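You operate a simulated robot arm through the tools that you are given. There is no shell and no other tool.

You are at the controls of a simulated robot arm. One attempt, no reset.

JOB
Lift the hood, turn the turntable to mark 1, lock it and cover the pot again. Set down upright: clear hood.

Only the result counts: the job must be done as asked and must still hold three seconds after the hand-in. Knocking over, shifting, dropping, spilling or breaking anything else fails it. A push-on lid holds only when it is set on centred and level and pressed home; a screw cap is set on level and turned clockwise until tight.

ROBOT AND FRAMES
A 7-joint arm with a two-finger parallel gripper, fixed in place. Base frame: the origin is at the foot of the arm, x ahead of it, y to its left, z up. Lengths are in mm, angles in rad, forces in N, time in s.
With the tool pointing down near the work surface it reaches from about 280 to 840 mm from the base axis. Its first joint turns from -2.496 to 2.496 rad. Payload 3 kg.
The tool frame sits at the grasp point between the pads (the TCP): z along the fingers, y along the line on which they close. The tips reach 30 mm beyond it. The gripper opens to 94 mm. The fingers are 28 mm wide and 10 mm thick; the gripper's body (50 by 96 mm) begins 55 mm behind the TCP.
Orientation is that of the tool frame in the base frame, as a unit quaternion [w, x, y, z]. With the fingers straight down and closing along the base's y, the tool's x points along the base's -x, its y along +y and its z along -z.

CONTROLS
- The arm moves only by the tool drive_tool. Its argument "deltas" is a list of rows, each a list of 7 numbers: the shift along the base's x, y, z in units of 30 mm (1.0 is 30 mm), then the turn, a rotation vector about the base's x, y, z in units of 4 degrees (1.0 is 4 degrees), then the opening, from 0 (shut) to 1 (fully open). In form: [[tx, ty, tz, ax, ay, az, grip], ...]. A call has 1 to 20 rows; each row shifts and turns the commanded pose from where the row before left it. A call with a number of a shift or a turn outside -1 to 1 is refused whole. Each row takes 0.2 s and may step no farther than 50 mm and 0.15 rad from the row before; otherwise, or with a gripper value out of range, the whole call is refused. Where a pose cannot be reached the arm comes as near as it can. A force on the tool above 50 N (or 10 N above the force at the start of the call, whichever is more), or a blocked arm, ends the call early, and 0.2 s more pass. Each finger travels about 72 mm/s and halts on what it meets, pressing with about 23 N; the grip force reading is that of the motor and also rises with nothing between the fingers. The clock runs only during rows and for 0.2 s after the last one: add rows that do not move to give the fingers time. It gives the time, the measured TCP pose, the force on the tool (base axes), the opening and the grip force at its end, in the units of the frame above (readings bear some noise), with the torque about the TCP (base axes, N m) and any sound that the robot's microphone picked up.
- Cameras (640 x 400 px; columns grow to the right, rows downward): "scene" is fixed at [50.4, -500, 1633]; the picture's right is [0.49, -0.87, 0.00], its down [-0.50, -0.28, -0.82] and it looks along [0.72, 0.40, -0.57] (base axes); focal length 340 px, centre (320, 200). "wrist" rides on the gripper at [76, 14, -102] in the tool frame; the picture's right is [-0.18, 0.98, 0.00], its down [-0.75, -0.14, -0.64] and it looks along [-0.63, -0.12, 0.77] (tool axes); focal length 243 px, centre (320, 200). There is no depth. A picture from a camera that has moved, and an enlarged one, comes with that camera's place and axes in the base frame and with its lens.
- get_image(camera): a new picture of that camera. The clock stands still meanwhile.
- enlarge(camera, box): a new picture of the part [left, top, right, bottom] of that camera's present view, enlarged. The clock stands still meanwhile.
- close_job(): hands the job in; it is judged then, once.

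Nothing tells you positions but the pictures and the camera data. Unless the task says otherwise, let go and move clear before handing in.

The tools are called after "Request:" as a command line: name --pt "numbers of a row" for each row, then --argument value for the rest, lists and objects as JSON in quotes. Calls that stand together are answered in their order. drive_tool: Moves the arm, as the interface text tells. Its arguments: {"type":"object","properties":{"deltas":{"type":"array"}},"required":["deltas"]} The other tools are called the same way: get_image (camera) takes a picture; enlarge (camera, box) takes an enlarged picture of a part of a camera's view; close_job () hands the job in.

At the start:

```text
time: 0.0
tool_pos: [509.1, 10.3, 1347.0]
tcp_rot: [0.0, 0.0, 1.0, 0.0]
ft_force: [-0.6, 0.0, 0.2]
ft_torque: [0.02, 0.01, -0.01]
finger_gap: 93.9
finger_force: 0.0
```

scene: 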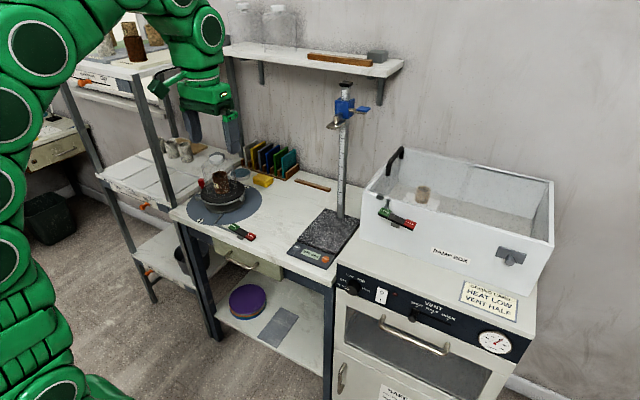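
wrist: 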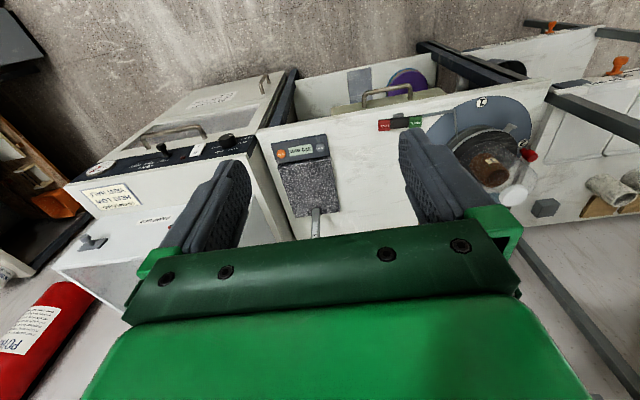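

I see a work bench with a turntable carrying a pot under a clear hood at the left, and a lock slider (red/green) in front. I'll take enlarged pictures to find the details.

Request:
enlarge --camera "scene" --box '[160, 130, 320, 250]'

Request:
enlarge --camera "wrist" --box '[360, 70, 560, 220]'

Request:
enlarge --camera "scene" --box '[190, 150, 270, 210]'

Request:
enlarge --camera "scene" --box '[200, 200, 280, 260]'

```text
3.33 times, centred on (240, 190) of scene
camera zoom: at [50.4, -500.0, 1633.0], right [0.49, -0.87, 0.0], down [-0.5, -0.28, -0.82], along [0.72, 0.4, -0.57], focal length 1132 px, centre (587, 233)
```

zoom: 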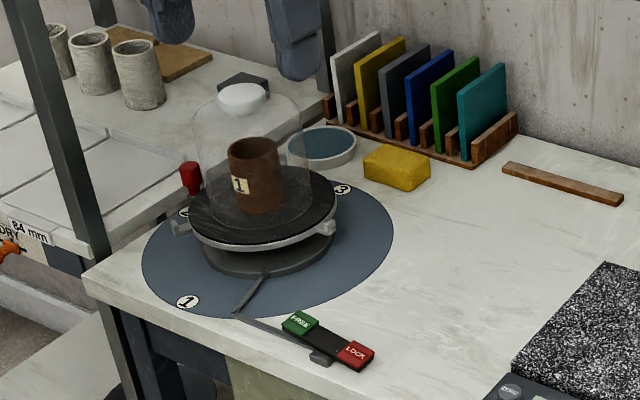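

```text
2.67 times, centred on (460, 145) of wrist
camera zoom: at [433.0, 23.8, 1450.0], right [0.19, 0.98, 0.0], down [0.75, -0.14, 0.64], along [0.63, -0.12, -0.77], focal length 647 px, centre (-53, 347)
```

zoom: 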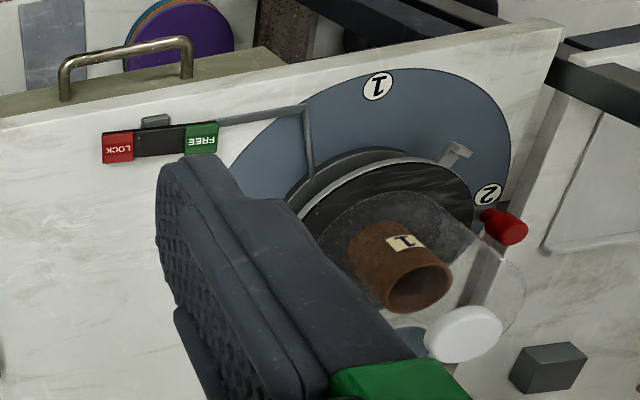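

```text
6.67 times, centred on (230, 180) of scene
camera zoom: at [50.4, -500.0, 1633.0], right [0.49, -0.87, 0.0], down [-0.5, -0.28, -0.82], along [0.72, 0.4, -0.57], focal length 2264 px, centre (920, 333)
```

zoom: 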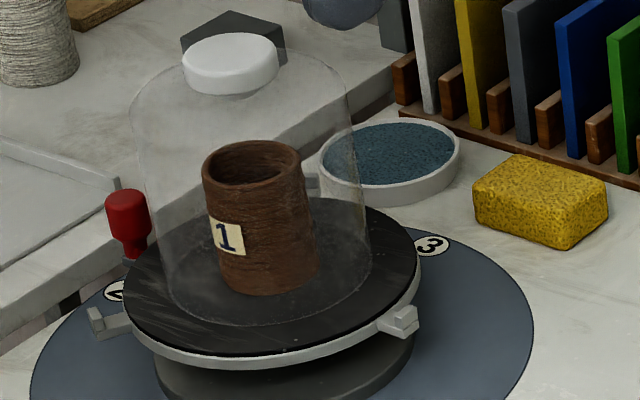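

```text
6.67 times, centred on (240, 230) of scene
camera zoom: at [50.4, -500.0, 1633.0], right [0.49, -0.87, 0.0], down [-0.5, -0.28, -0.82], along [0.72, 0.4, -0.57], focal length 2264 px, centre (853, 0)
```

zoom: 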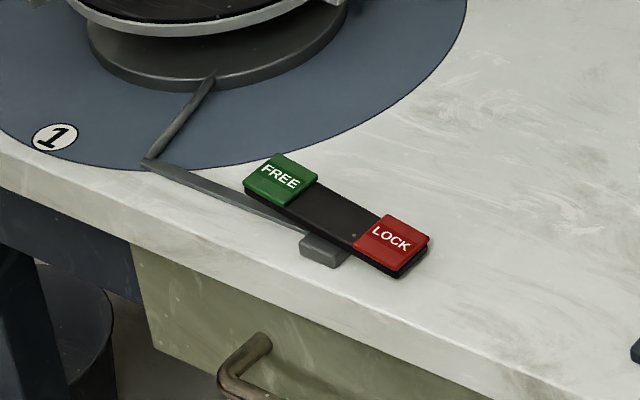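

The lock slider seems to be near (705, 135, 866) and the hood around (840, 380). I'll move the arm over toward that side, staying high, to get better pictures.

Request:
drive_tool --pt "0 1 0 0 0 0 1" --pt "0 1 0 0 0 0 1" --pt "0 1 0 0 0 0 1" --pt "0 1 0 0 0 0 1" --pt "0 1 0 0 0 0 1" --pt "0 1 0 0 0 0 1" --pt "0 0 0 0 0 0 1"

Request:
get_image --camera "wrist"

Request:
get_image --camera "scene"

```text
time: 1.6
tool_pos: [507.9, 188.6, 1347.4]
tcp_rot: [0.0, 0.001, 1.0, 0.0]
ft_force: [-0.4, -0.1, 0.8]
ft_torque: [-0.03, 0.02, 0.0]
finger_gap: 94.0
finger_force: 0.0
```

```text
taken
camera wrist: at [432.2, 203.0, 1449.9], right [0.19, 0.98, 0.0], down [0.75, -0.14, 0.64], along [0.63, -0.12, -0.77], focal length 243 px, centre (320, 200)
```

wrist: 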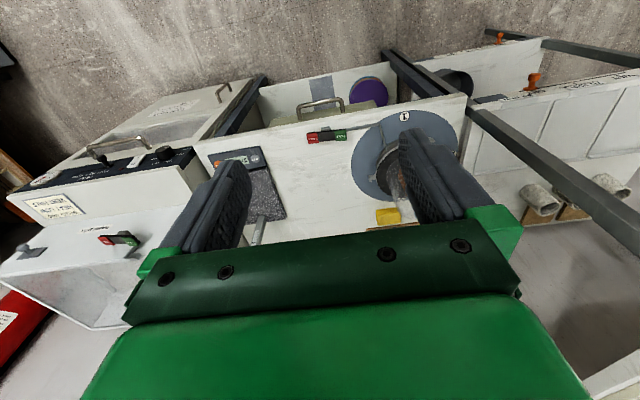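

```text
taken
```

scene: 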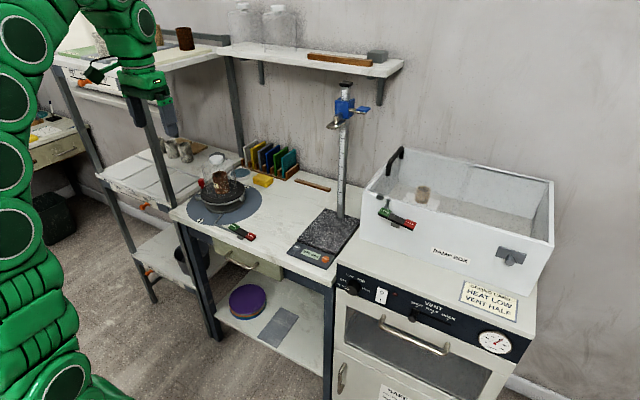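

The gripper now clears the scene camera's view. I'll enlarge the turntable and lever there.

Request:
enlarge --camera "scene" --box '[180, 145, 276, 205]'

Request:
enlarge --camera "scene" --box '[188, 180, 268, 230]'

Request:
enlarge --camera "scene" --box '[205, 210, 269, 250]'

Request:
enlarge --camera "wrist" --box '[300, 90, 480, 230]'

Request:
enlarge --camera "scene" --box '[365, 190, 445, 240]'

```text
6.67 times, centred on (228, 175) of scene
camera zoom: at [50.4, -500.0, 1633.0], right [0.49, -0.87, 0.0], down [-0.5, -0.28, -0.82], along [0.72, 0.4, -0.57], focal length 2264 px, centre (933, 367)
```

zoom: 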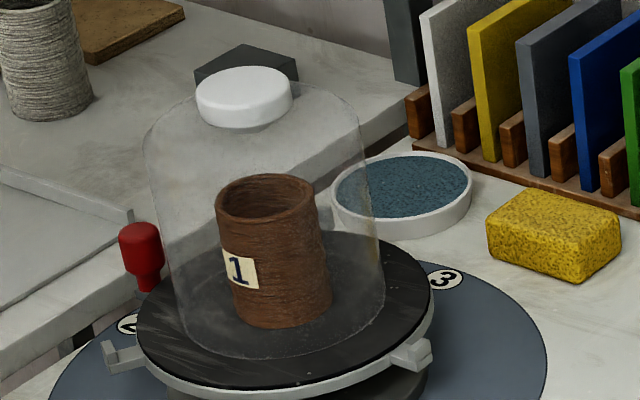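

```text
8.00 times, centred on (228, 205) of scene
camera zoom: at [50.4, -500.0, 1633.0], right [0.49, -0.87, 0.0], down [-0.5, -0.28, -0.82], along [0.72, 0.4, -0.57], focal length 2717 px, centre (1056, 160)
```

zoom: 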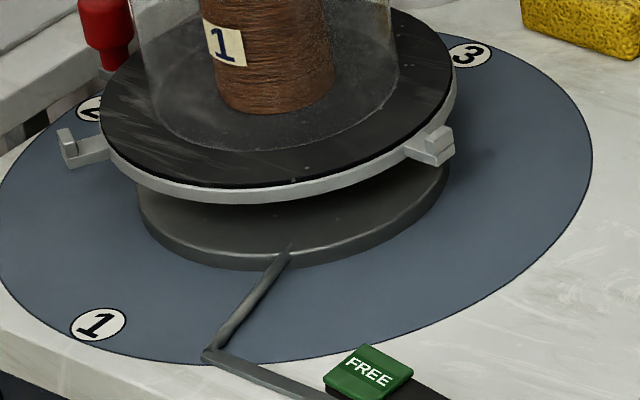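

```text
10.00 times, centred on (237, 230) of scene
camera zoom: at [50.4, -500.0, 1633.0], right [0.49, -0.87, 0.0], down [-0.5, -0.28, -0.82], along [0.72, 0.4, -0.57], focal length 3396 px, centre (1150, -100)
```

zoom: 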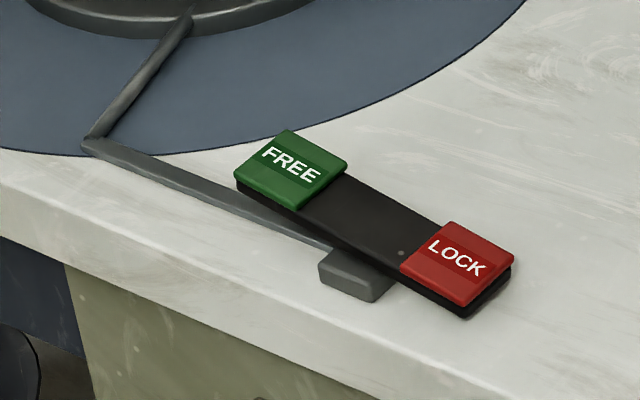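

```text
2.86 times, centred on (390, 160) of wrist
camera zoom: at [432.2, 203.0, 1449.9], right [0.19, 0.98, 0.0], down [0.75, -0.14, 0.64], along [0.63, -0.12, -0.77], focal length 693 px, centre (120, 314)
```

zoom: 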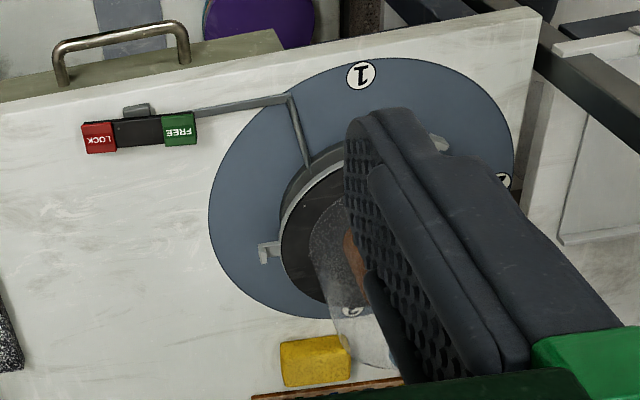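

```text
8.00 times, centred on (405, 215) of scene
camera zoom: at [50.4, -500.0, 1633.0], right [0.49, -0.87, 0.0], down [-0.5, -0.28, -0.82], along [0.72, 0.4, -0.57], focal length 2717 px, centre (-360, 80)
```

zoom: 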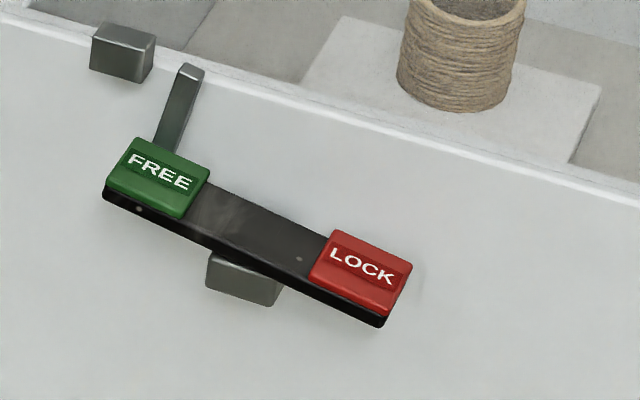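

The bench lock lever links to the turntable base, and the rack stands to the left beyond y≈500. I'll lower the hand a little and yaw it 30° so that the wrist camera looks at the turntable between the fingers.

Request:
drive_tool --pt "0.267 0.425 -0.412 0 0 0.9375 1" --pt "0.267 0.425 -0.412 0 0 0.9375 1" --pt "0.267 0.425 -0.412 0 0 0.9375 1" --pt "0.267 0.425 -0.412 0 0 0.9375 1" --pt "0.267 0.425 -0.412 0 0 0.9375 1" --pt "0.267 0.425 -0.412 0 0 0.9375 1" --pt "0.267 0.425 -0.412 0 0 0.9375 1" --pt "0.267 0.425 -0.412 0 0 0.9375 1" --pt "0 0 0 0 0 0 1"

Request:
get_image --camera "wrist"

Request:
get_image --camera "scene"

```text
time: 3.6
tool_pos: [573.4, 292.3, 1248.0]
tcp_rot: [0.0, -0.258, 0.966, 0.0]
ft_force: [-0.4, 0.0, -0.2]
ft_torque: [0.0, -0.01, -0.02]
finger_gap: 93.8
finger_force: 0.0
```

```text
taken
camera wrist: at [500.1, 266.3, 1351.0], right [-0.33, 0.94, 0.0], down [0.72, 0.25, 0.64], along [0.61, 0.21, -0.77], focal length 243 px, centre (320, 200)
```

wrist: 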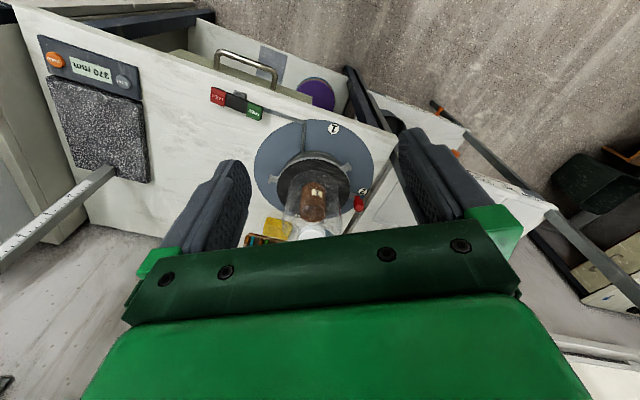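

```text
taken
```

scene: 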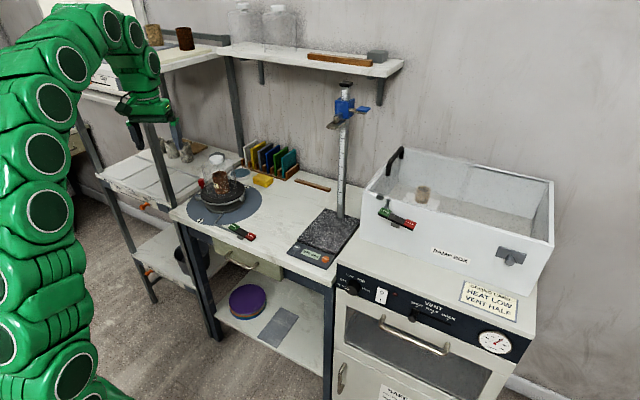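

Request:
enlarge --camera "wrist" --box '[240, 100, 400, 240]'

Request:
enlarge --camera "wrist" --box '[200, 70, 300, 140]'

Request:
enlarge --camera "wrist" --box '[260, 140, 380, 240]'

```text
2.86 times, centred on (320, 170) of wrist
camera zoom: at [500.1, 266.3, 1351.0], right [-0.33, 0.94, 0.0], down [0.72, 0.25, 0.64], along [0.61, 0.21, -0.77], focal length 693 px, centre (320, 286)
```

zoom: 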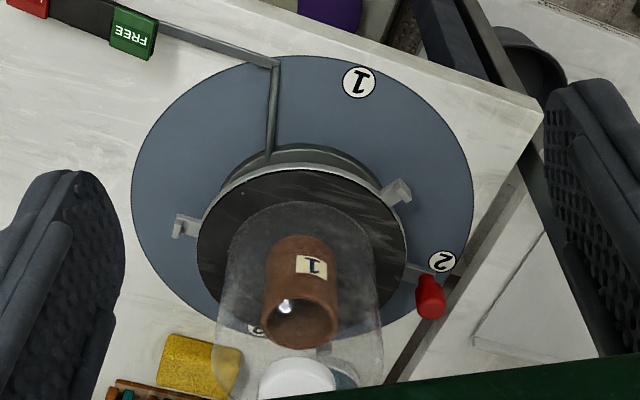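

```text
5.71 times, centred on (250, 105) of wrist
camera zoom: at [500.1, 266.3, 1351.0], right [-0.33, 0.94, 0.0], down [0.72, 0.25, 0.64], along [0.61, 0.21, -0.77], focal length 1386 px, centre (720, 743)
```

zoom: 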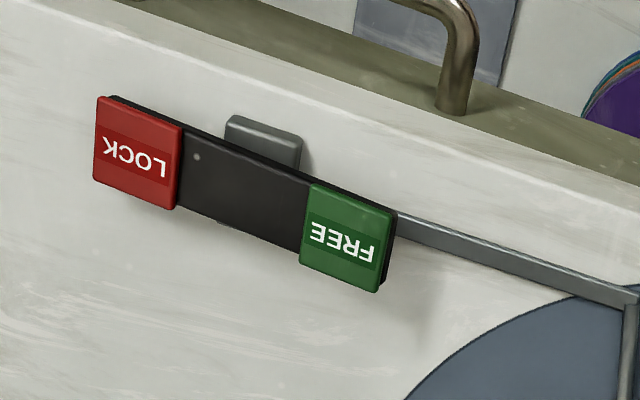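

```text
4.00 times, centred on (320, 190) of wrist
camera zoom: at [500.1, 266.3, 1351.0], right [-0.33, 0.94, 0.0], down [0.72, 0.25, 0.64], along [0.61, 0.21, -0.77], focal length 970 px, centre (320, 240)
```

zoom: 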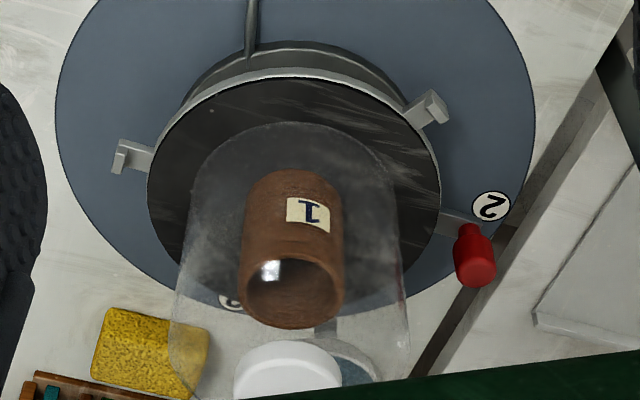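

The marks lie about 134 mm from a turntable centre near (827, 364): mark 1 toward the robot, mark 2 toward +y and mark 3 at the far side, and the red knob stands near mark 2. The LOCK end of the rocker looks lower than FREE, so the turntable is probably locked now. I'll move closer to confirm.

Request:
drive_tool --pt "0.56 0.08 -0.853 0 0 0 1" --pt "0.56 0.08 -0.853 0 0 0 1" --pt "0.56 0.08 -0.853 0 0 0 1" --pt "0.56 0.08 -0.853 0 0 0 1" --pt "0.56 0.08 -0.853 0 0 0 1" --pt "0 0 0 0 0 0 1"

Request:
get_image --camera "wrist"

Request:
enlarge --camera "wrist" --box '[220, 60, 420, 240]'

Request:
get_image --camera "scene"

```text
time: 5.0
tool_pos: [656.5, 304.8, 1118.2]
tcp_rot: [0.0, -0.258, 0.966, 0.0]
ft_force: [0.1, 1.1, 0.1]
ft_torque: [0.0, 0.01, -0.02]
finger_gap: 94.1
finger_force: 0.1
```

```text
taken
camera wrist: at [584.4, 278.1, 1222.6], right [-0.33, 0.94, 0.0], down [0.72, 0.25, 0.64], along [0.61, 0.21, -0.77], focal length 243 px, centre (320, 200)
```

wrist: 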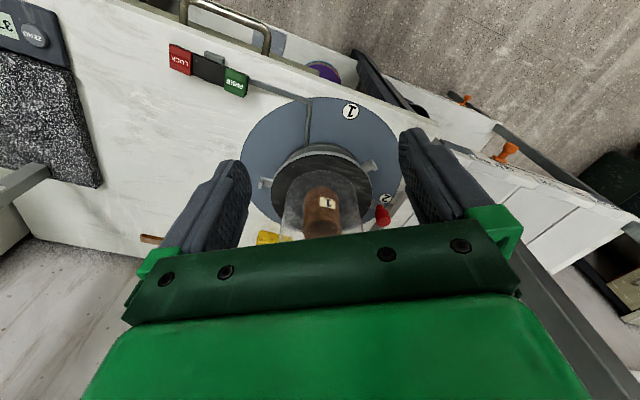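

```text
2.22 times, centred on (320, 150) of wrist
camera zoom: at [584.4, 278.1, 1222.6], right [-0.33, 0.94, 0.0], down [0.72, 0.25, 0.64], along [0.61, 0.21, -0.77], focal length 539 px, centre (320, 311)
```

zoom: 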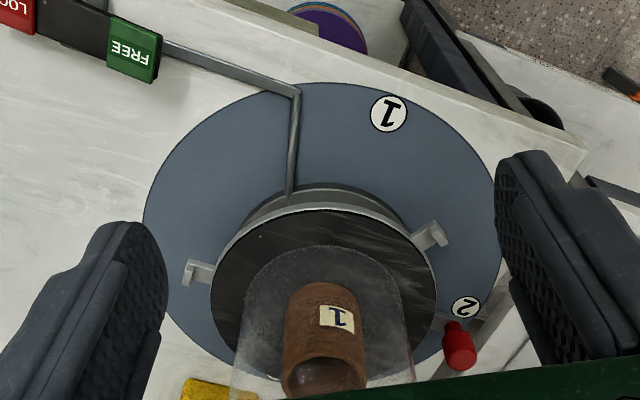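

```text
taken
```

scene: 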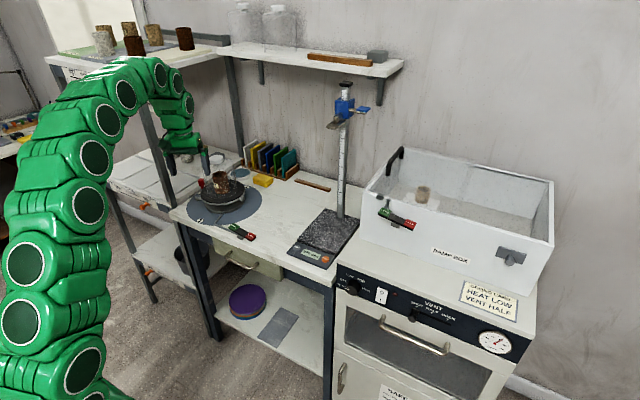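

The red knob sits right at mark 2, with three lugs spaced around the platter between the marks. The hood knob is at about (824, 365, 1050). I'll move in a little to look at the hood knob and lugs from above.

Request:
drive_tool --pt "0.5 0.18 0.33 0 0 0 1" --pt "0.5 0.18 0.33 0 0 0 1" --pt "0.5 0.18 0.33 0 0 0 1" --pt "0.5 0.18 0.33 0 0 0 1" --pt "0.5 0.18 0.33 0 0 0 1" --pt "0 0 0 0 0 0 1"

Request:
get_image --camera "wrist"

Request:
enlarge --camera "wrist" --box '[240, 100, 410, 240]'

Request:
enlarge --camera "scene" --box '[190, 130, 270, 190]'

```text
time: 6.4
tool_pos: [725.2, 327.4, 1165.0]
tcp_rot: [0.0, -0.258, 0.966, -0.001]
ft_force: [-0.1, 0.9, 0.6]
ft_torque: [-0.01, -0.01, 0.02]
finger_gap: 93.8
finger_force: 0.0
out of reach, approached as far as the arm can: row 5
```

```text
taken
camera wrist: at [651.8, 302.2, 1267.3], right [-0.33, 0.94, 0.0], down [0.72, 0.25, 0.64], along [0.61, 0.21, -0.77], focal length 243 px, centre (320, 200)
```

wrist: 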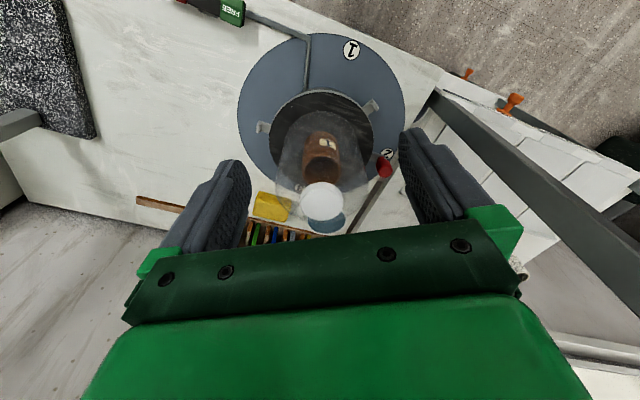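

```text
2.86 times, centred on (325, 170) of wrist
camera zoom: at [651.8, 302.2, 1267.3], right [-0.33, 0.94, 0.0], down [0.72, 0.25, 0.64], along [0.61, 0.21, -0.77], focal length 693 px, centre (306, 286)
```

zoom: 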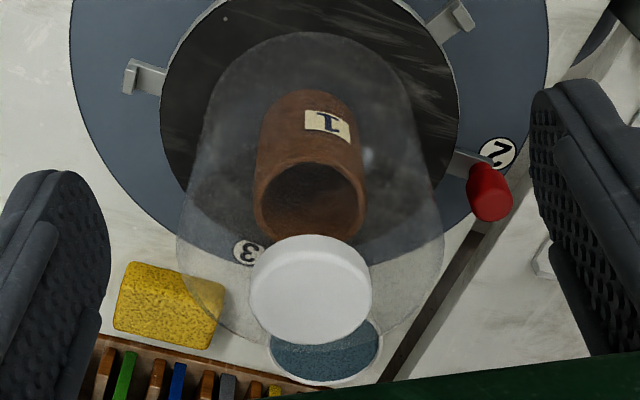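

```text
6.67 times, centred on (230, 160) of scene
camera zoom: at [50.4, -500.0, 1633.0], right [0.49, -0.87, 0.0], down [-0.5, -0.28, -0.82], along [0.72, 0.4, -0.57], focal length 2264 px, centre (920, 467)
```

zoom: 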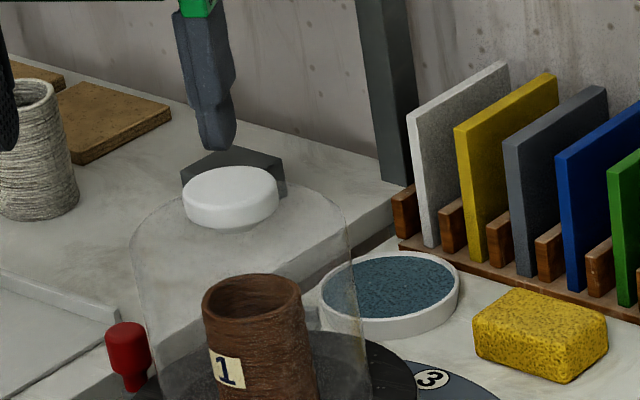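

The vertical tool tops out at about r=800 here, so I'll have to tilt it outward to reach the hood at r≈901. I'll zoom in on the dome and cap profile before gripping.

Request:
enlarge --camera "scene" --box '[200, 145, 248, 175]'

Request:
enlarge --camera "wrist" --box '[280, 160, 360, 230]'

Request:
enlarge --camera "wrist" --box '[340, 80, 410, 180]'

Request:
enlarge --camera "wrist" --box '[410, 60, 640, 240]'

```text
13.33 times, centred on (224, 160) of scene
camera zoom: at [50.4, -500.0, 1633.0], right [0.49, -0.87, 0.0], down [-0.5, -0.28, -0.82], along [0.72, 0.4, -0.57], focal length 4528 px, centre (1600, 733)
```

zoom: 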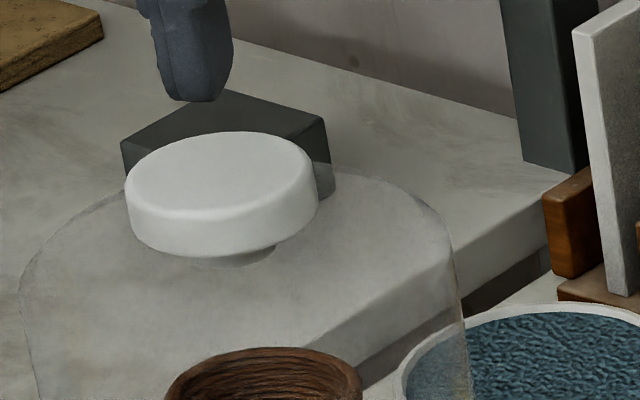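

```text
5.71 times, centred on (320, 195) of wrist
camera zoom: at [651.8, 302.2, 1267.3], right [-0.33, 0.94, 0.0], down [0.72, 0.25, 0.64], along [0.61, 0.21, -0.77], focal length 1386 px, centre (320, 229)
```

zoom: 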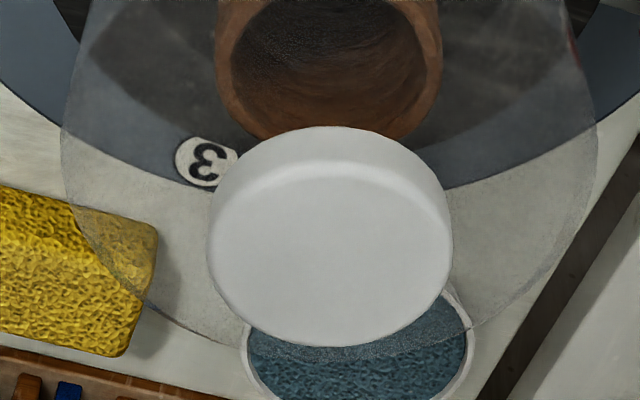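

```text
4.00 times, centred on (375, 130) of wrist
camera zoom: at [651.8, 302.2, 1267.3], right [-0.33, 0.94, 0.0], down [0.72, 0.25, 0.64], along [0.61, 0.21, -0.77], focal length 970 px, centre (100, 480)
```

zoom: 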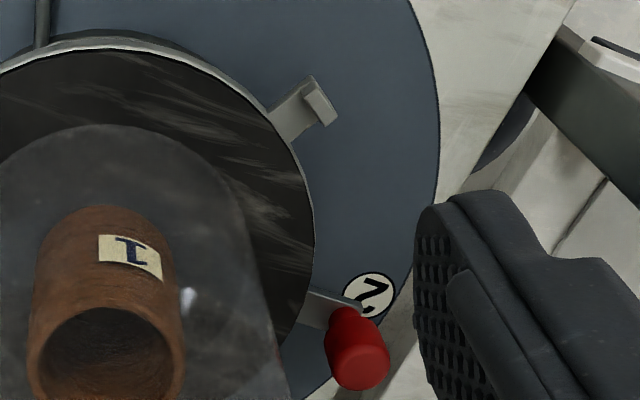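

```text
2.22 times, centred on (525, 150) of wrist
camera zoom: at [651.8, 302.2, 1267.3], right [-0.33, 0.94, 0.0], down [0.72, 0.25, 0.64], along [0.61, 0.21, -0.77], focal length 539 px, centre (-136, 311)
```

zoom: 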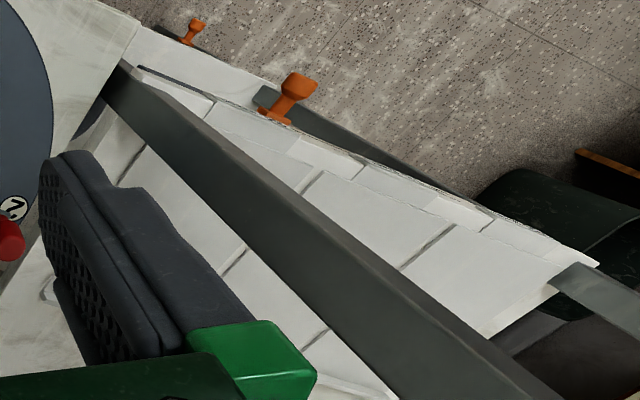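

The cap is about 51 mm wide and spans z≈1042–1054, with a neck above the dome. I'll set the yaw to about 24° and tilt the tool 25° outward here, well above the hood, then check the pose.

Request:
drive_tool --pt "0 0 0 0 0 -0.765 1" --pt "0 0 0 0 0 -0.765 1" --pt "0 0 0 0.361 -0.8166 0 1" --pt "0 0 0 0.361 -0.8166 0 1" --pt "0 0 0 0.361 -0.8166 0 1" --pt "0 0 0 0.361 -0.8166 0 1" --pt "0 0 0 0.361 -0.8166 0 1" --pt "0 0 0 0.361 -0.8166 0 1" --pt "0 0 0 0.361 -0.8166 0 1" --pt "0 0 0 0 0 0 1"

Request:
get_image --camera "scene"

Request:
get_image --camera "wrist"

```text
time: 8.6
tool_pos: [724.0, 328.4, 1164.2]
tcp_rot: [0.211, -0.201, 0.955, 0.045]
ft_force: [0.3, 0.0, -1.1]
ft_torque: [0.04, 0.01, -0.02]
finger_gap: 93.9
finger_force: 0.0
```

```text
taken
```

scene: 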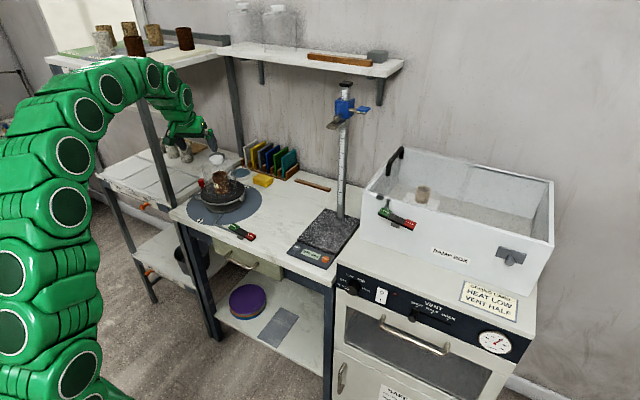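

```text
taken
camera wrist: at [616.3, 295.7, 1225.3], right [-0.24, 0.97, 0.08], down [0.43, 0.04, 0.9], along [0.87, 0.25, -0.43], focal length 243 px, centre (320, 200)
```

wrist: 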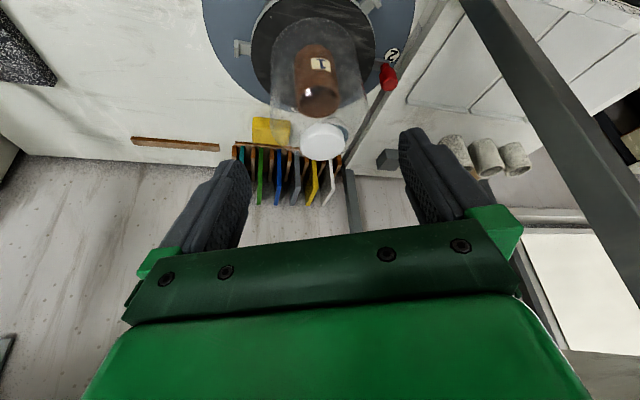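

Tilt is as planned. Next I move over the hood cap at a height with clearance and check alignment.

Request:
drive_tool --pt "0.78 0.278 -0.25 0 0 0 1" --pt "0.78 0.278 -0.25 0 0 0 1" --pt "0.78 0.278 -0.25 0 0 0 1" --pt "0.78 0.278 -0.25 0 0 0 1" --pt "0 0 0 0 0 0 1"

Request:
get_image --camera "wrist"

Request:
enlarge --camera "scene" --box '[160, 100, 290, 200]'

```text
time: 9.8
tool_pos: [818.3, 361.2, 1133.7]
tcp_rot: [0.212, -0.201, 0.955, 0.045]
ft_force: [-0.5, 0.5, 0.0]
ft_torque: [-0.02, -0.01, -0.02]
finger_gap: 94.1
finger_force: 0.1
```

```text
taken
camera wrist: at [709.3, 329.4, 1195.3], right [-0.24, 0.97, 0.08], down [0.43, 0.04, 0.9], along [0.87, 0.25, -0.43], focal length 243 px, centre (320, 200)
```

wrist: 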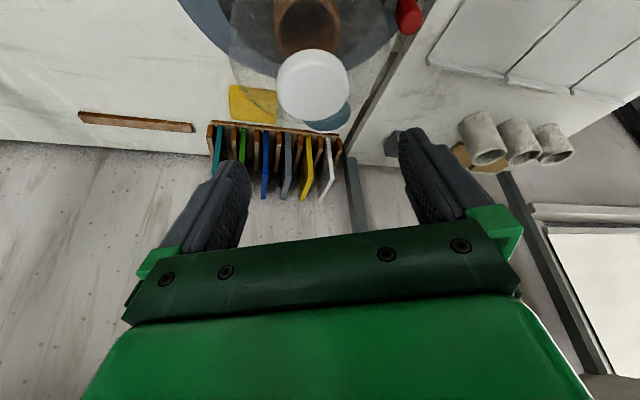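

```text
4.00 times, centred on (225, 150) of scene
camera zoom: at [50.4, -500.0, 1633.0], right [0.49, -0.87, 0.0], down [-0.5, -0.28, -0.82], along [0.72, 0.4, -0.57], focal length 1358 px, centre (700, 400)
```

zoom: 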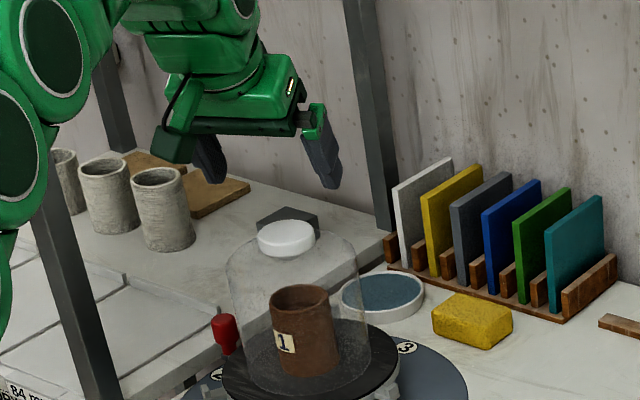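

The cap lies between the fingers. I'll zoom in for a finer centring measurement before going down.

Request:
enlarge --camera "wrist" --box '[256, 30, 376, 130]'

```text
4.00 times, centred on (316, 80) of wrist
camera zoom: at [709.3, 329.4, 1195.3], right [-0.24, 0.97, 0.08], down [0.43, 0.04, 0.9], along [0.87, 0.25, -0.43], focal length 970 px, centre (336, 680)
```

zoom: 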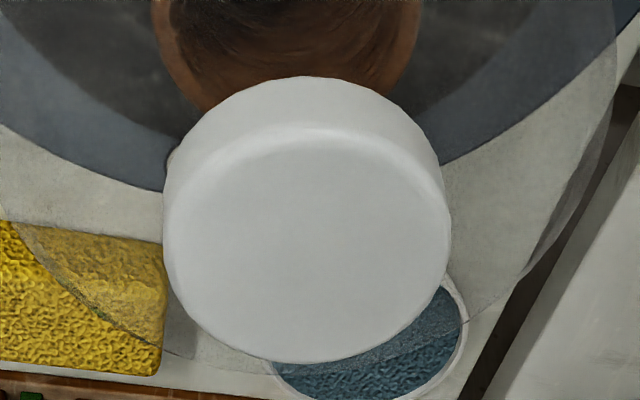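

The cap centre works out to (825, 365) with a 50 mm diameter. I'll go down most of the way, then check again.

Request:
drive_tool --pt "-0.01 0.025 -0.4 0 0 0 1" --pt "0 0 -0.4 0 0 0 1" --pt "0 0 -0.4 0 0 0 1" --pt "0 0 -0.4 0 0 0 1" --pt "0 0 0 0 0 0 1"

Request:
get_image --camera "wrist"

Request:
enlarge --camera "scene" --box '[190, 120, 270, 180]'

```text
time: 11.0
tool_pos: [818.3, 362.5, 1085.8]
tcp_rot: [0.211, -0.201, 0.955, 0.045]
ft_force: [0.4, -0.1, 0.7]
ft_torque: [0.0, 0.01, 0.01]
finger_gap: 93.9
finger_force: 0.0
```

```text
taken
camera wrist: at [709.3, 329.9, 1147.2], right [-0.24, 0.97, 0.08], down [0.43, 0.04, 0.9], along [0.87, 0.25, -0.43], focal length 243 px, centre (320, 200)
```

wrist: 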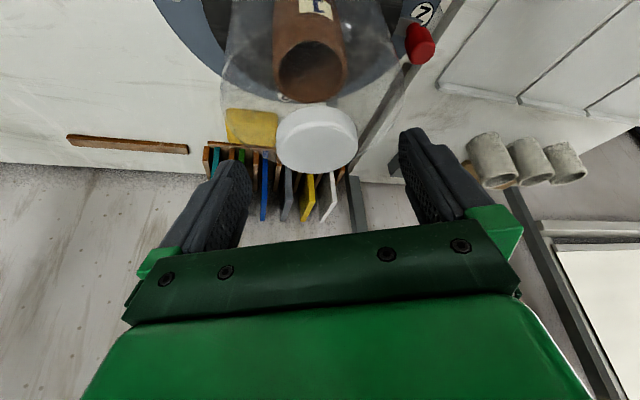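

```text
6.67 times, centred on (230, 150) of scene
camera zoom: at [50.4, -500.0, 1633.0], right [0.49, -0.87, 0.0], down [-0.5, -0.28, -0.82], along [0.72, 0.4, -0.57], focal length 2264 px, centre (920, 533)
```

zoom: 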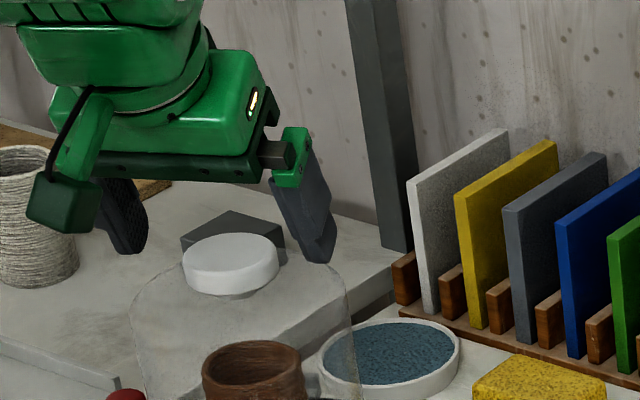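

Request:
enlarge --camera "wrist" --box '[256, 80, 376, 180]'

```text
4.00 times, centred on (316, 130) of wrist
camera zoom: at [709.3, 329.9, 1147.2], right [-0.24, 0.97, 0.08], down [0.43, 0.04, 0.9], along [0.87, 0.25, -0.43], focal length 970 px, centre (336, 480)
```

zoom: 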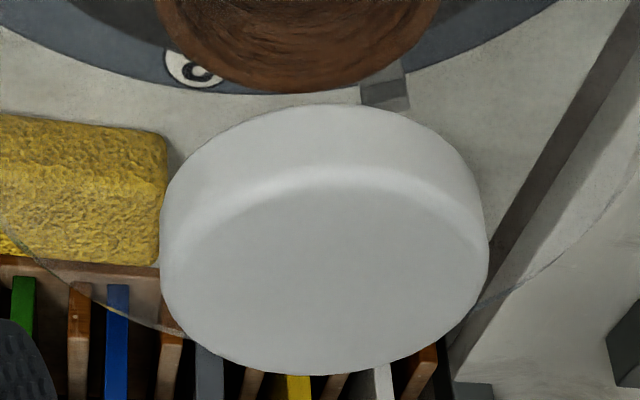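

Cap top is confirmed at z≈1054. I'll descend to the grasp height and check for contact before closing.

Request:
drive_tool --pt "0 0 -0.25 0 0 0 1" --pt "0 0 -0.25 0 0 0 1" --pt "0 0 -0.2 0 0 0 1" --pt "0 0 0 0 0 0 1"

Request:
enlarge --camera "scene" --box '[190, 130, 270, 190]'

Request:
get_image --camera "wrist"

```text
time: 12.0
tool_pos: [817.9, 363.1, 1067.9]
tcp_rot: [0.214, -0.201, 0.955, 0.045]
ft_force: [-8.7, -4.2, 25.8]
ft_torque: [-0.11, 0.27, -0.01]
finger_gap: 94.5
finger_force: 0.0
```

```text
6.67 times, centred on (230, 160) of scene
camera zoom: at [50.4, -500.0, 1633.0], right [0.49, -0.87, 0.0], down [-0.5, -0.28, -0.82], along [0.72, 0.4, -0.57], focal length 2264 px, centre (920, 467)
```

zoom: 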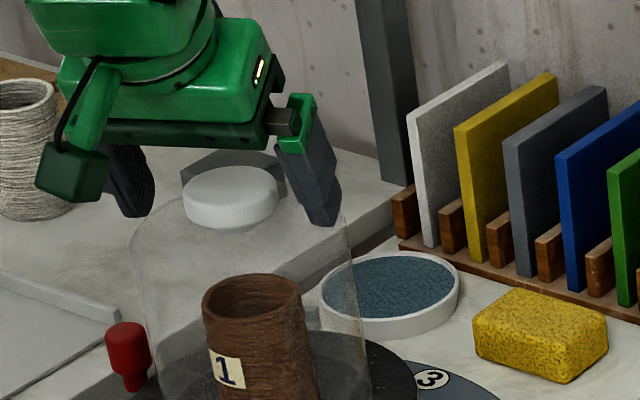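

```text
taken
camera wrist: at [709.1, 329.9, 1128.3], right [-0.24, 0.97, 0.08], down [0.43, 0.04, 0.9], along [0.87, 0.25, -0.42], focal length 243 px, centre (320, 200)
```

wrist: 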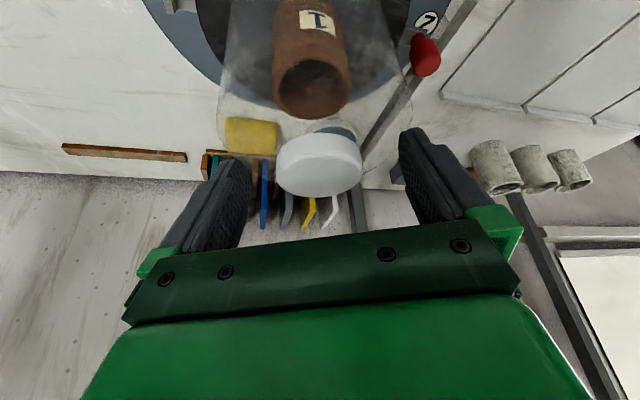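

The fingertips touched the dome shoulder (about 26 N) at TCP z=1068. I'll back up 5 mm, which still covers the cap height, and then close on the cap.

Request:
drive_tool --pt "0 0 0.23 0 0 0 1" --pt "0 0 0 0 0 0 1"

Request:
enlarge --camera "wrist" --box '[220, 60, 440, 220]'

```text
time: 12.6
tool_pos: [817.5, 362.2, 1072.0]
tcp_rot: [0.212, -0.202, 0.955, 0.045]
ft_force: [0.3, 0.4, 0.3]
ft_torque: [0.01, -0.01, 0.01]
finger_gap: 93.9
finger_force: 0.0
```

```text
2.50 times, centred on (330, 140) of wrist
camera zoom: at [709.5, 330.3, 1132.8], right [-0.24, 0.97, 0.08], down [0.43, 0.04, 0.9], along [0.87, 0.25, -0.43], focal length 606 px, centre (295, 350)
```

zoom: 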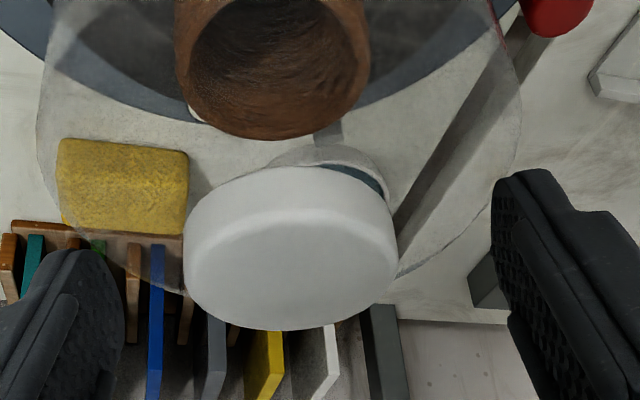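

Contact is released (force ≈0). Now I'll close on the cap.

Request:
drive_tool --pt "0 0 0 0 0 0 0.5" --pt "0 0 0 0 0 0 0.2" --pt "0 0 0 0 0 0 0" --pt "0 0 0 0 0 0 0" --pt "0 0 0 0 0 0 0"

Request:
enlarge --camera "wrist" --box '[220, 60, 440, 220]'

Request:
enlarge --camera "scene" --box '[190, 130, 270, 190]'

```text
time: 13.8
tool_pos: [817.7, 362.7, 1073.5]
tcp_rot: [0.212, -0.201, 0.955, 0.045]
ft_force: [0.6, -0.5, -0.8]
ft_torque: [-0.01, 0.04, -0.04]
finger_gap: 49.2
finger_force: 22.9
```

```text
2.50 times, centred on (330, 140) of wrist
camera zoom: at [709.5, 330.3, 1133.3], right [-0.24, 0.97, 0.08], down [0.43, 0.04, 0.9], along [0.87, 0.25, -0.43], focal length 606 px, centre (295, 350)
```

zoom: 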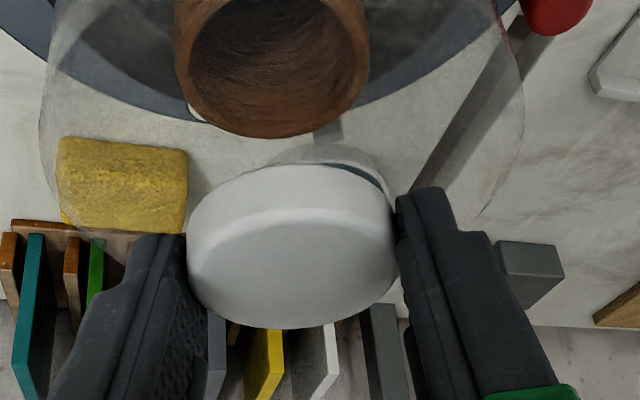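

```text
6.67 times, centred on (230, 160) of scene
camera zoom: at [50.4, -500.0, 1633.0], right [0.49, -0.87, 0.0], down [-0.5, -0.28, -0.82], along [0.72, 0.4, -0.57], focal length 2264 px, centre (920, 467)
```

zoom: 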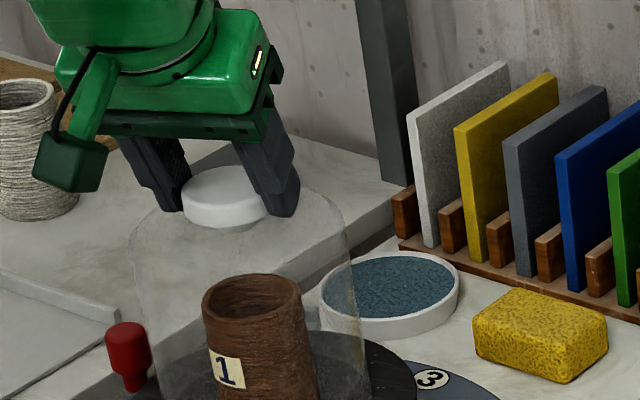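

The cap is gripped at 49 mm. I'll lift 18 mm and check that the hood comes with it.

Request:
drive_tool --pt "0 0 0.2 0 0 0 0" --pt "0 0 0.2 0 0 0 0" --pt "0 0 0.2 0 0 0 0" --pt "0 0 0 0 0 0 0"

Request:
enlarge --camera "scene" --box '[180, 130, 276, 205]'

```text
time: 14.8
tool_pos: [818.2, 362.2, 1090.7]
tcp_rot: [0.212, -0.201, 0.955, 0.044]
ft_force: [-0.8, 0.5, -1.3]
ft_torque: [0.0, 0.0, 0.0]
finger_gap: 49.0
finger_force: 23.0
```

```text
5.33 times, centred on (228, 168) of scene
camera zoom: at [50.4, -500.0, 1633.0], right [0.49, -0.87, 0.0], down [-0.5, -0.28, -0.82], along [0.72, 0.4, -0.57], focal length 1811 px, centre (811, 373)
```

zoom: 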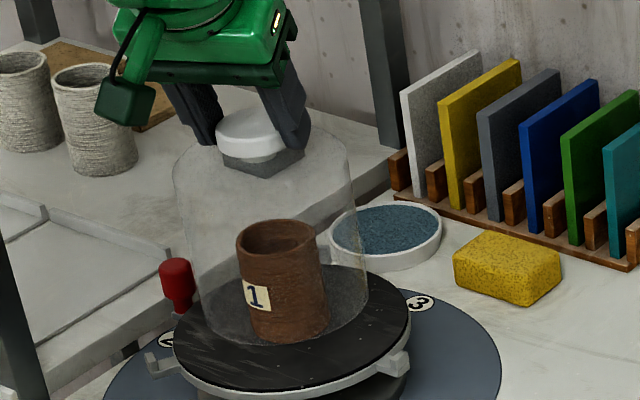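

The hood seems to have come up with the hand and is light. I'll keep lifting straight up to clear the pot (its top is at z≈986).

Request:
drive_tool --pt "0 0 0.4 0 0 0 0" --pt "0 0 0.4 0 0 0 0" --pt "0 0 0.4 0 0 0 0" --pt "0 0 0.4 0 0 0 0" --pt "0 0 0.4 0 0 0 0" --pt "0 0 0 0 0 0 0"

Request:
enlarge --camera "scene" --box '[180, 110, 276, 205]'

Request:
get_image --camera "wrist"

```text
time: 16.2
tool_pos: [818.7, 361.4, 1150.5]
tcp_rot: [0.212, -0.202, 0.955, 0.045]
ft_force: [0.0, -0.2, -1.2]
ft_torque: [-0.01, 0.04, 0.01]
finger_gap: 48.9
finger_force: 22.9
```

```text
4.21 times, centred on (228, 158) of scene
camera zoom: at [50.4, -500.0, 1633.0], right [0.49, -0.87, 0.0], down [-0.5, -0.28, -0.82], along [0.72, 0.4, -0.57], focal length 1430 px, centre (707, 379)
```

zoom: 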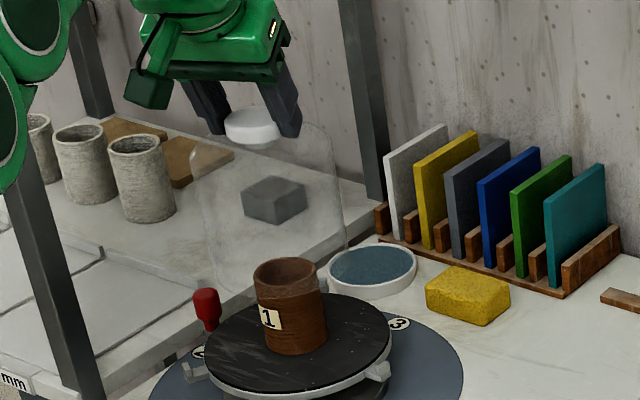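

```text
taken
camera wrist: at [709.7, 329.4, 1211.5], right [-0.24, 0.97, 0.08], down [0.43, 0.04, 0.9], along [0.87, 0.25, -0.43], focal length 243 px, centre (320, 200)
```

wrist: 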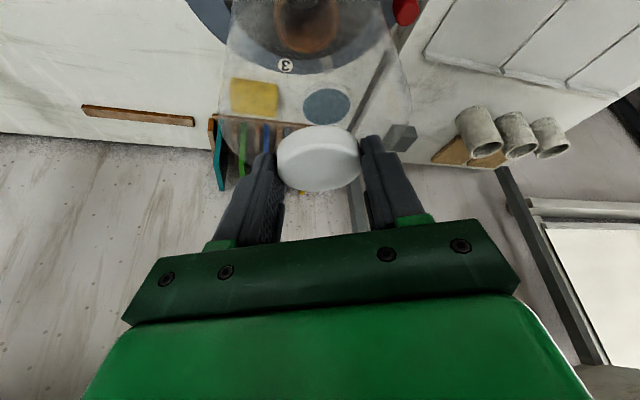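

The hood rim is about level with the pot top now. I'll go up another 24 mm, easing slightly toward the robot to stay within reach.

Request:
drive_tool --pt "-0.15 -0.067 0.3 0 0 0 0" --pt "-0.15 -0.067 0.3 0 0 0 0" --pt "-0.15 -0.067 0.2 0 0 0 0" --pt "0 0 0 0 0 0 0"

Request:
enlarge --camera "scene" --box '[180, 110, 276, 205]'

```text
time: 17.2
tool_pos: [804.9, 356.0, 1174.4]
tcp_rot: [0.211, -0.202, 0.955, 0.045]
ft_force: [-0.1, 0.1, -1.2]
ft_torque: [0.0, 0.0, 0.01]
finger_gap: 49.0
finger_force: 22.6
```

```text
4.21 times, centred on (228, 158) of scene
camera zoom: at [50.4, -500.0, 1633.0], right [0.49, -0.87, 0.0], down [-0.5, -0.28, -0.82], along [0.72, 0.4, -0.57], focal length 1430 px, centre (707, 379)
```

zoom: 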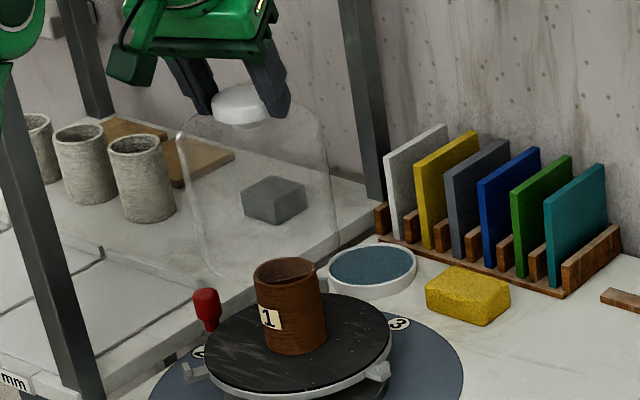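

The rim now clears the pot by about 28 mm. I'll carry the hood to an open spot on the bench at about (830, 90), keeping the orientation constant.

Request:
drive_tool --pt "0.05 -0.746 0 0 0 0 0" --pt "0.05 -0.746 0 0 0 0 0" --pt "0.05 -0.746 0 0 0 0 0" --pt "0.05 -0.746 0 0 0 0 0" --pt "0.05 -0.746 0 0 0 0 0" --pt "0.05 -0.746 0 0 0 0 0" --pt "0.05 -0.746 0 0 0 0 0" --pt "0.05 -0.746 0 0 0 0 0" --pt "0.05 -0.746 0 0 0 0 0" --pt "0.05 -0.746 0 0 0 0 0" --pt "0.05 -0.746 0 0 0 0 0" --pt "0.05 -0.746 0 0 0 0 0" --pt "0 0 0 0 0 0 0"

Request:
get_image --camera "scene"

Request:
enlarge --camera "scene" --box '[180, 130, 360, 260]'

Request:
get_image --camera "wrist"

```text
time: 20.0
tool_pos: [822.1, 88.4, 1174.5]
tcp_rot: [0.213, -0.201, 0.955, 0.045]
ft_force: [-0.4, -0.7, -1.8]
ft_torque: [-0.04, 0.01, 0.01]
finger_gap: 49.2
finger_force: 22.7
```

```text
taken
```

scene: 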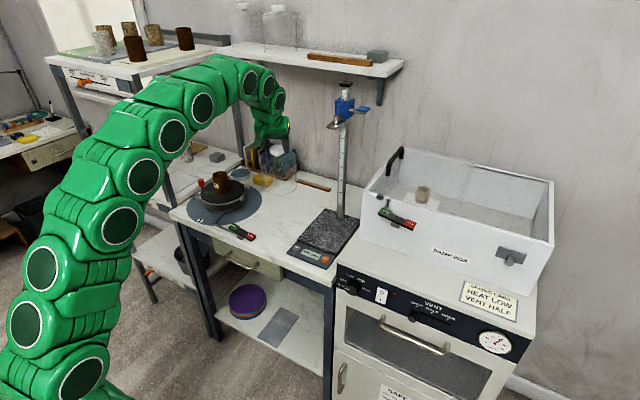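

```text
3.08 times, centred on (270, 195) of scene
camera zoom: at [50.4, -500.0, 1633.0], right [0.49, -0.87, 0.0], down [-0.5, -0.28, -0.82], along [0.72, 0.4, -0.57], focal length 1045 px, centre (474, 215)
```

zoom: 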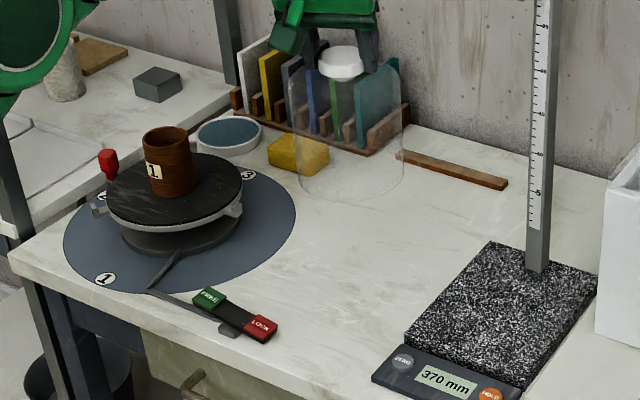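

```text
taken
camera wrist: at [713.5, 55.1, 1235.6], right [-0.24, 0.97, 0.08], down [0.43, 0.04, 0.9], along [0.87, 0.25, -0.43], focal length 243 px, centre (320, 200)
```

wrist: 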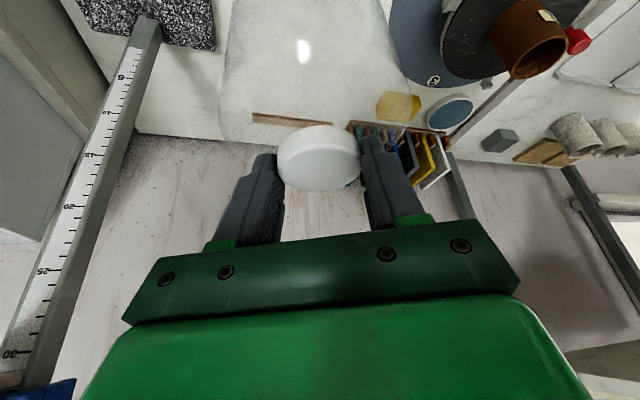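

The hood hangs upright over the open bench. I'll lower it to about 14 mm above the expected touch-down, then feel for contact.

Request:
drive_tool --pt "0 0 -0.467 0 0 0 0" --pt "0 0 -0.467 0 0 0 0" --pt "0 0 -0.467 0 0 0 0" --pt "0 0 -0.467 0 0 0 0" --pt "0 0 -0.467 0 0 0 0" --pt "0 0 -0.467 0 0 0 0" --pt "0 0 -0.467 0 0 0 0" --pt "0 0 -0.467 0 0 0 0" --pt "0 0 -0.467 0 0 0 0" --pt "0 0 -0.467 0 0 0 0" --pt "0 0 0 0 0 0 0"

Request:
enlarge --camera "scene" --box '[200, 130, 340, 250]'

```text
time: 22.4
tool_pos: [823.3, 88.6, 1033.9]
tcp_rot: [0.212, -0.202, 0.955, 0.044]
ft_force: [-0.8, 0.5, -1.2]
ft_torque: [-0.02, 0.03, 0.01]
finger_gap: 49.3
finger_force: 23.1
```

```text
3.33 times, centred on (270, 190) of scene
camera zoom: at [50.4, -500.0, 1633.0], right [0.49, -0.87, 0.0], down [-0.5, -0.28, -0.82], along [0.72, 0.4, -0.57], focal length 1132 px, centre (487, 233)
```

zoom: 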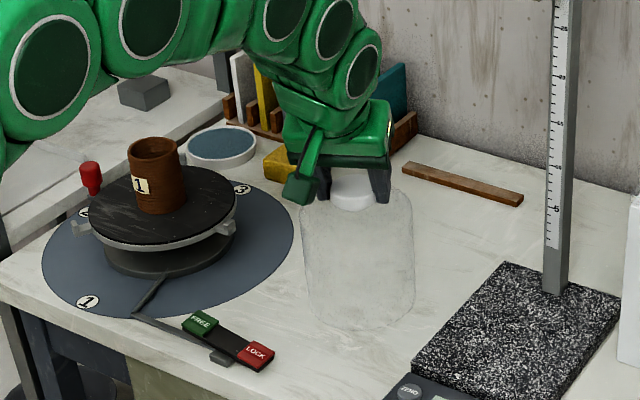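

Request:
drive_tool --pt "0 0 -0.08 0 0 0 0" --pt "0 0 -0.08 0 0 0 0" --pt "0 0 -0.08 0 0 0 0" --pt "0 0 -0.05 0 0 0 0" --pt "0 0 0 0 0 0 0"

```text
time: 23.6
tool_pos: [823.9, 88.2, 1025.7]
tcp_rot: [0.212, -0.202, 0.955, 0.045]
ft_force: [0.2, -0.2, -1.5]
ft_torque: [-0.02, 0.01, 0.0]
finger_gap: 49.0
finger_force: 23.0
```

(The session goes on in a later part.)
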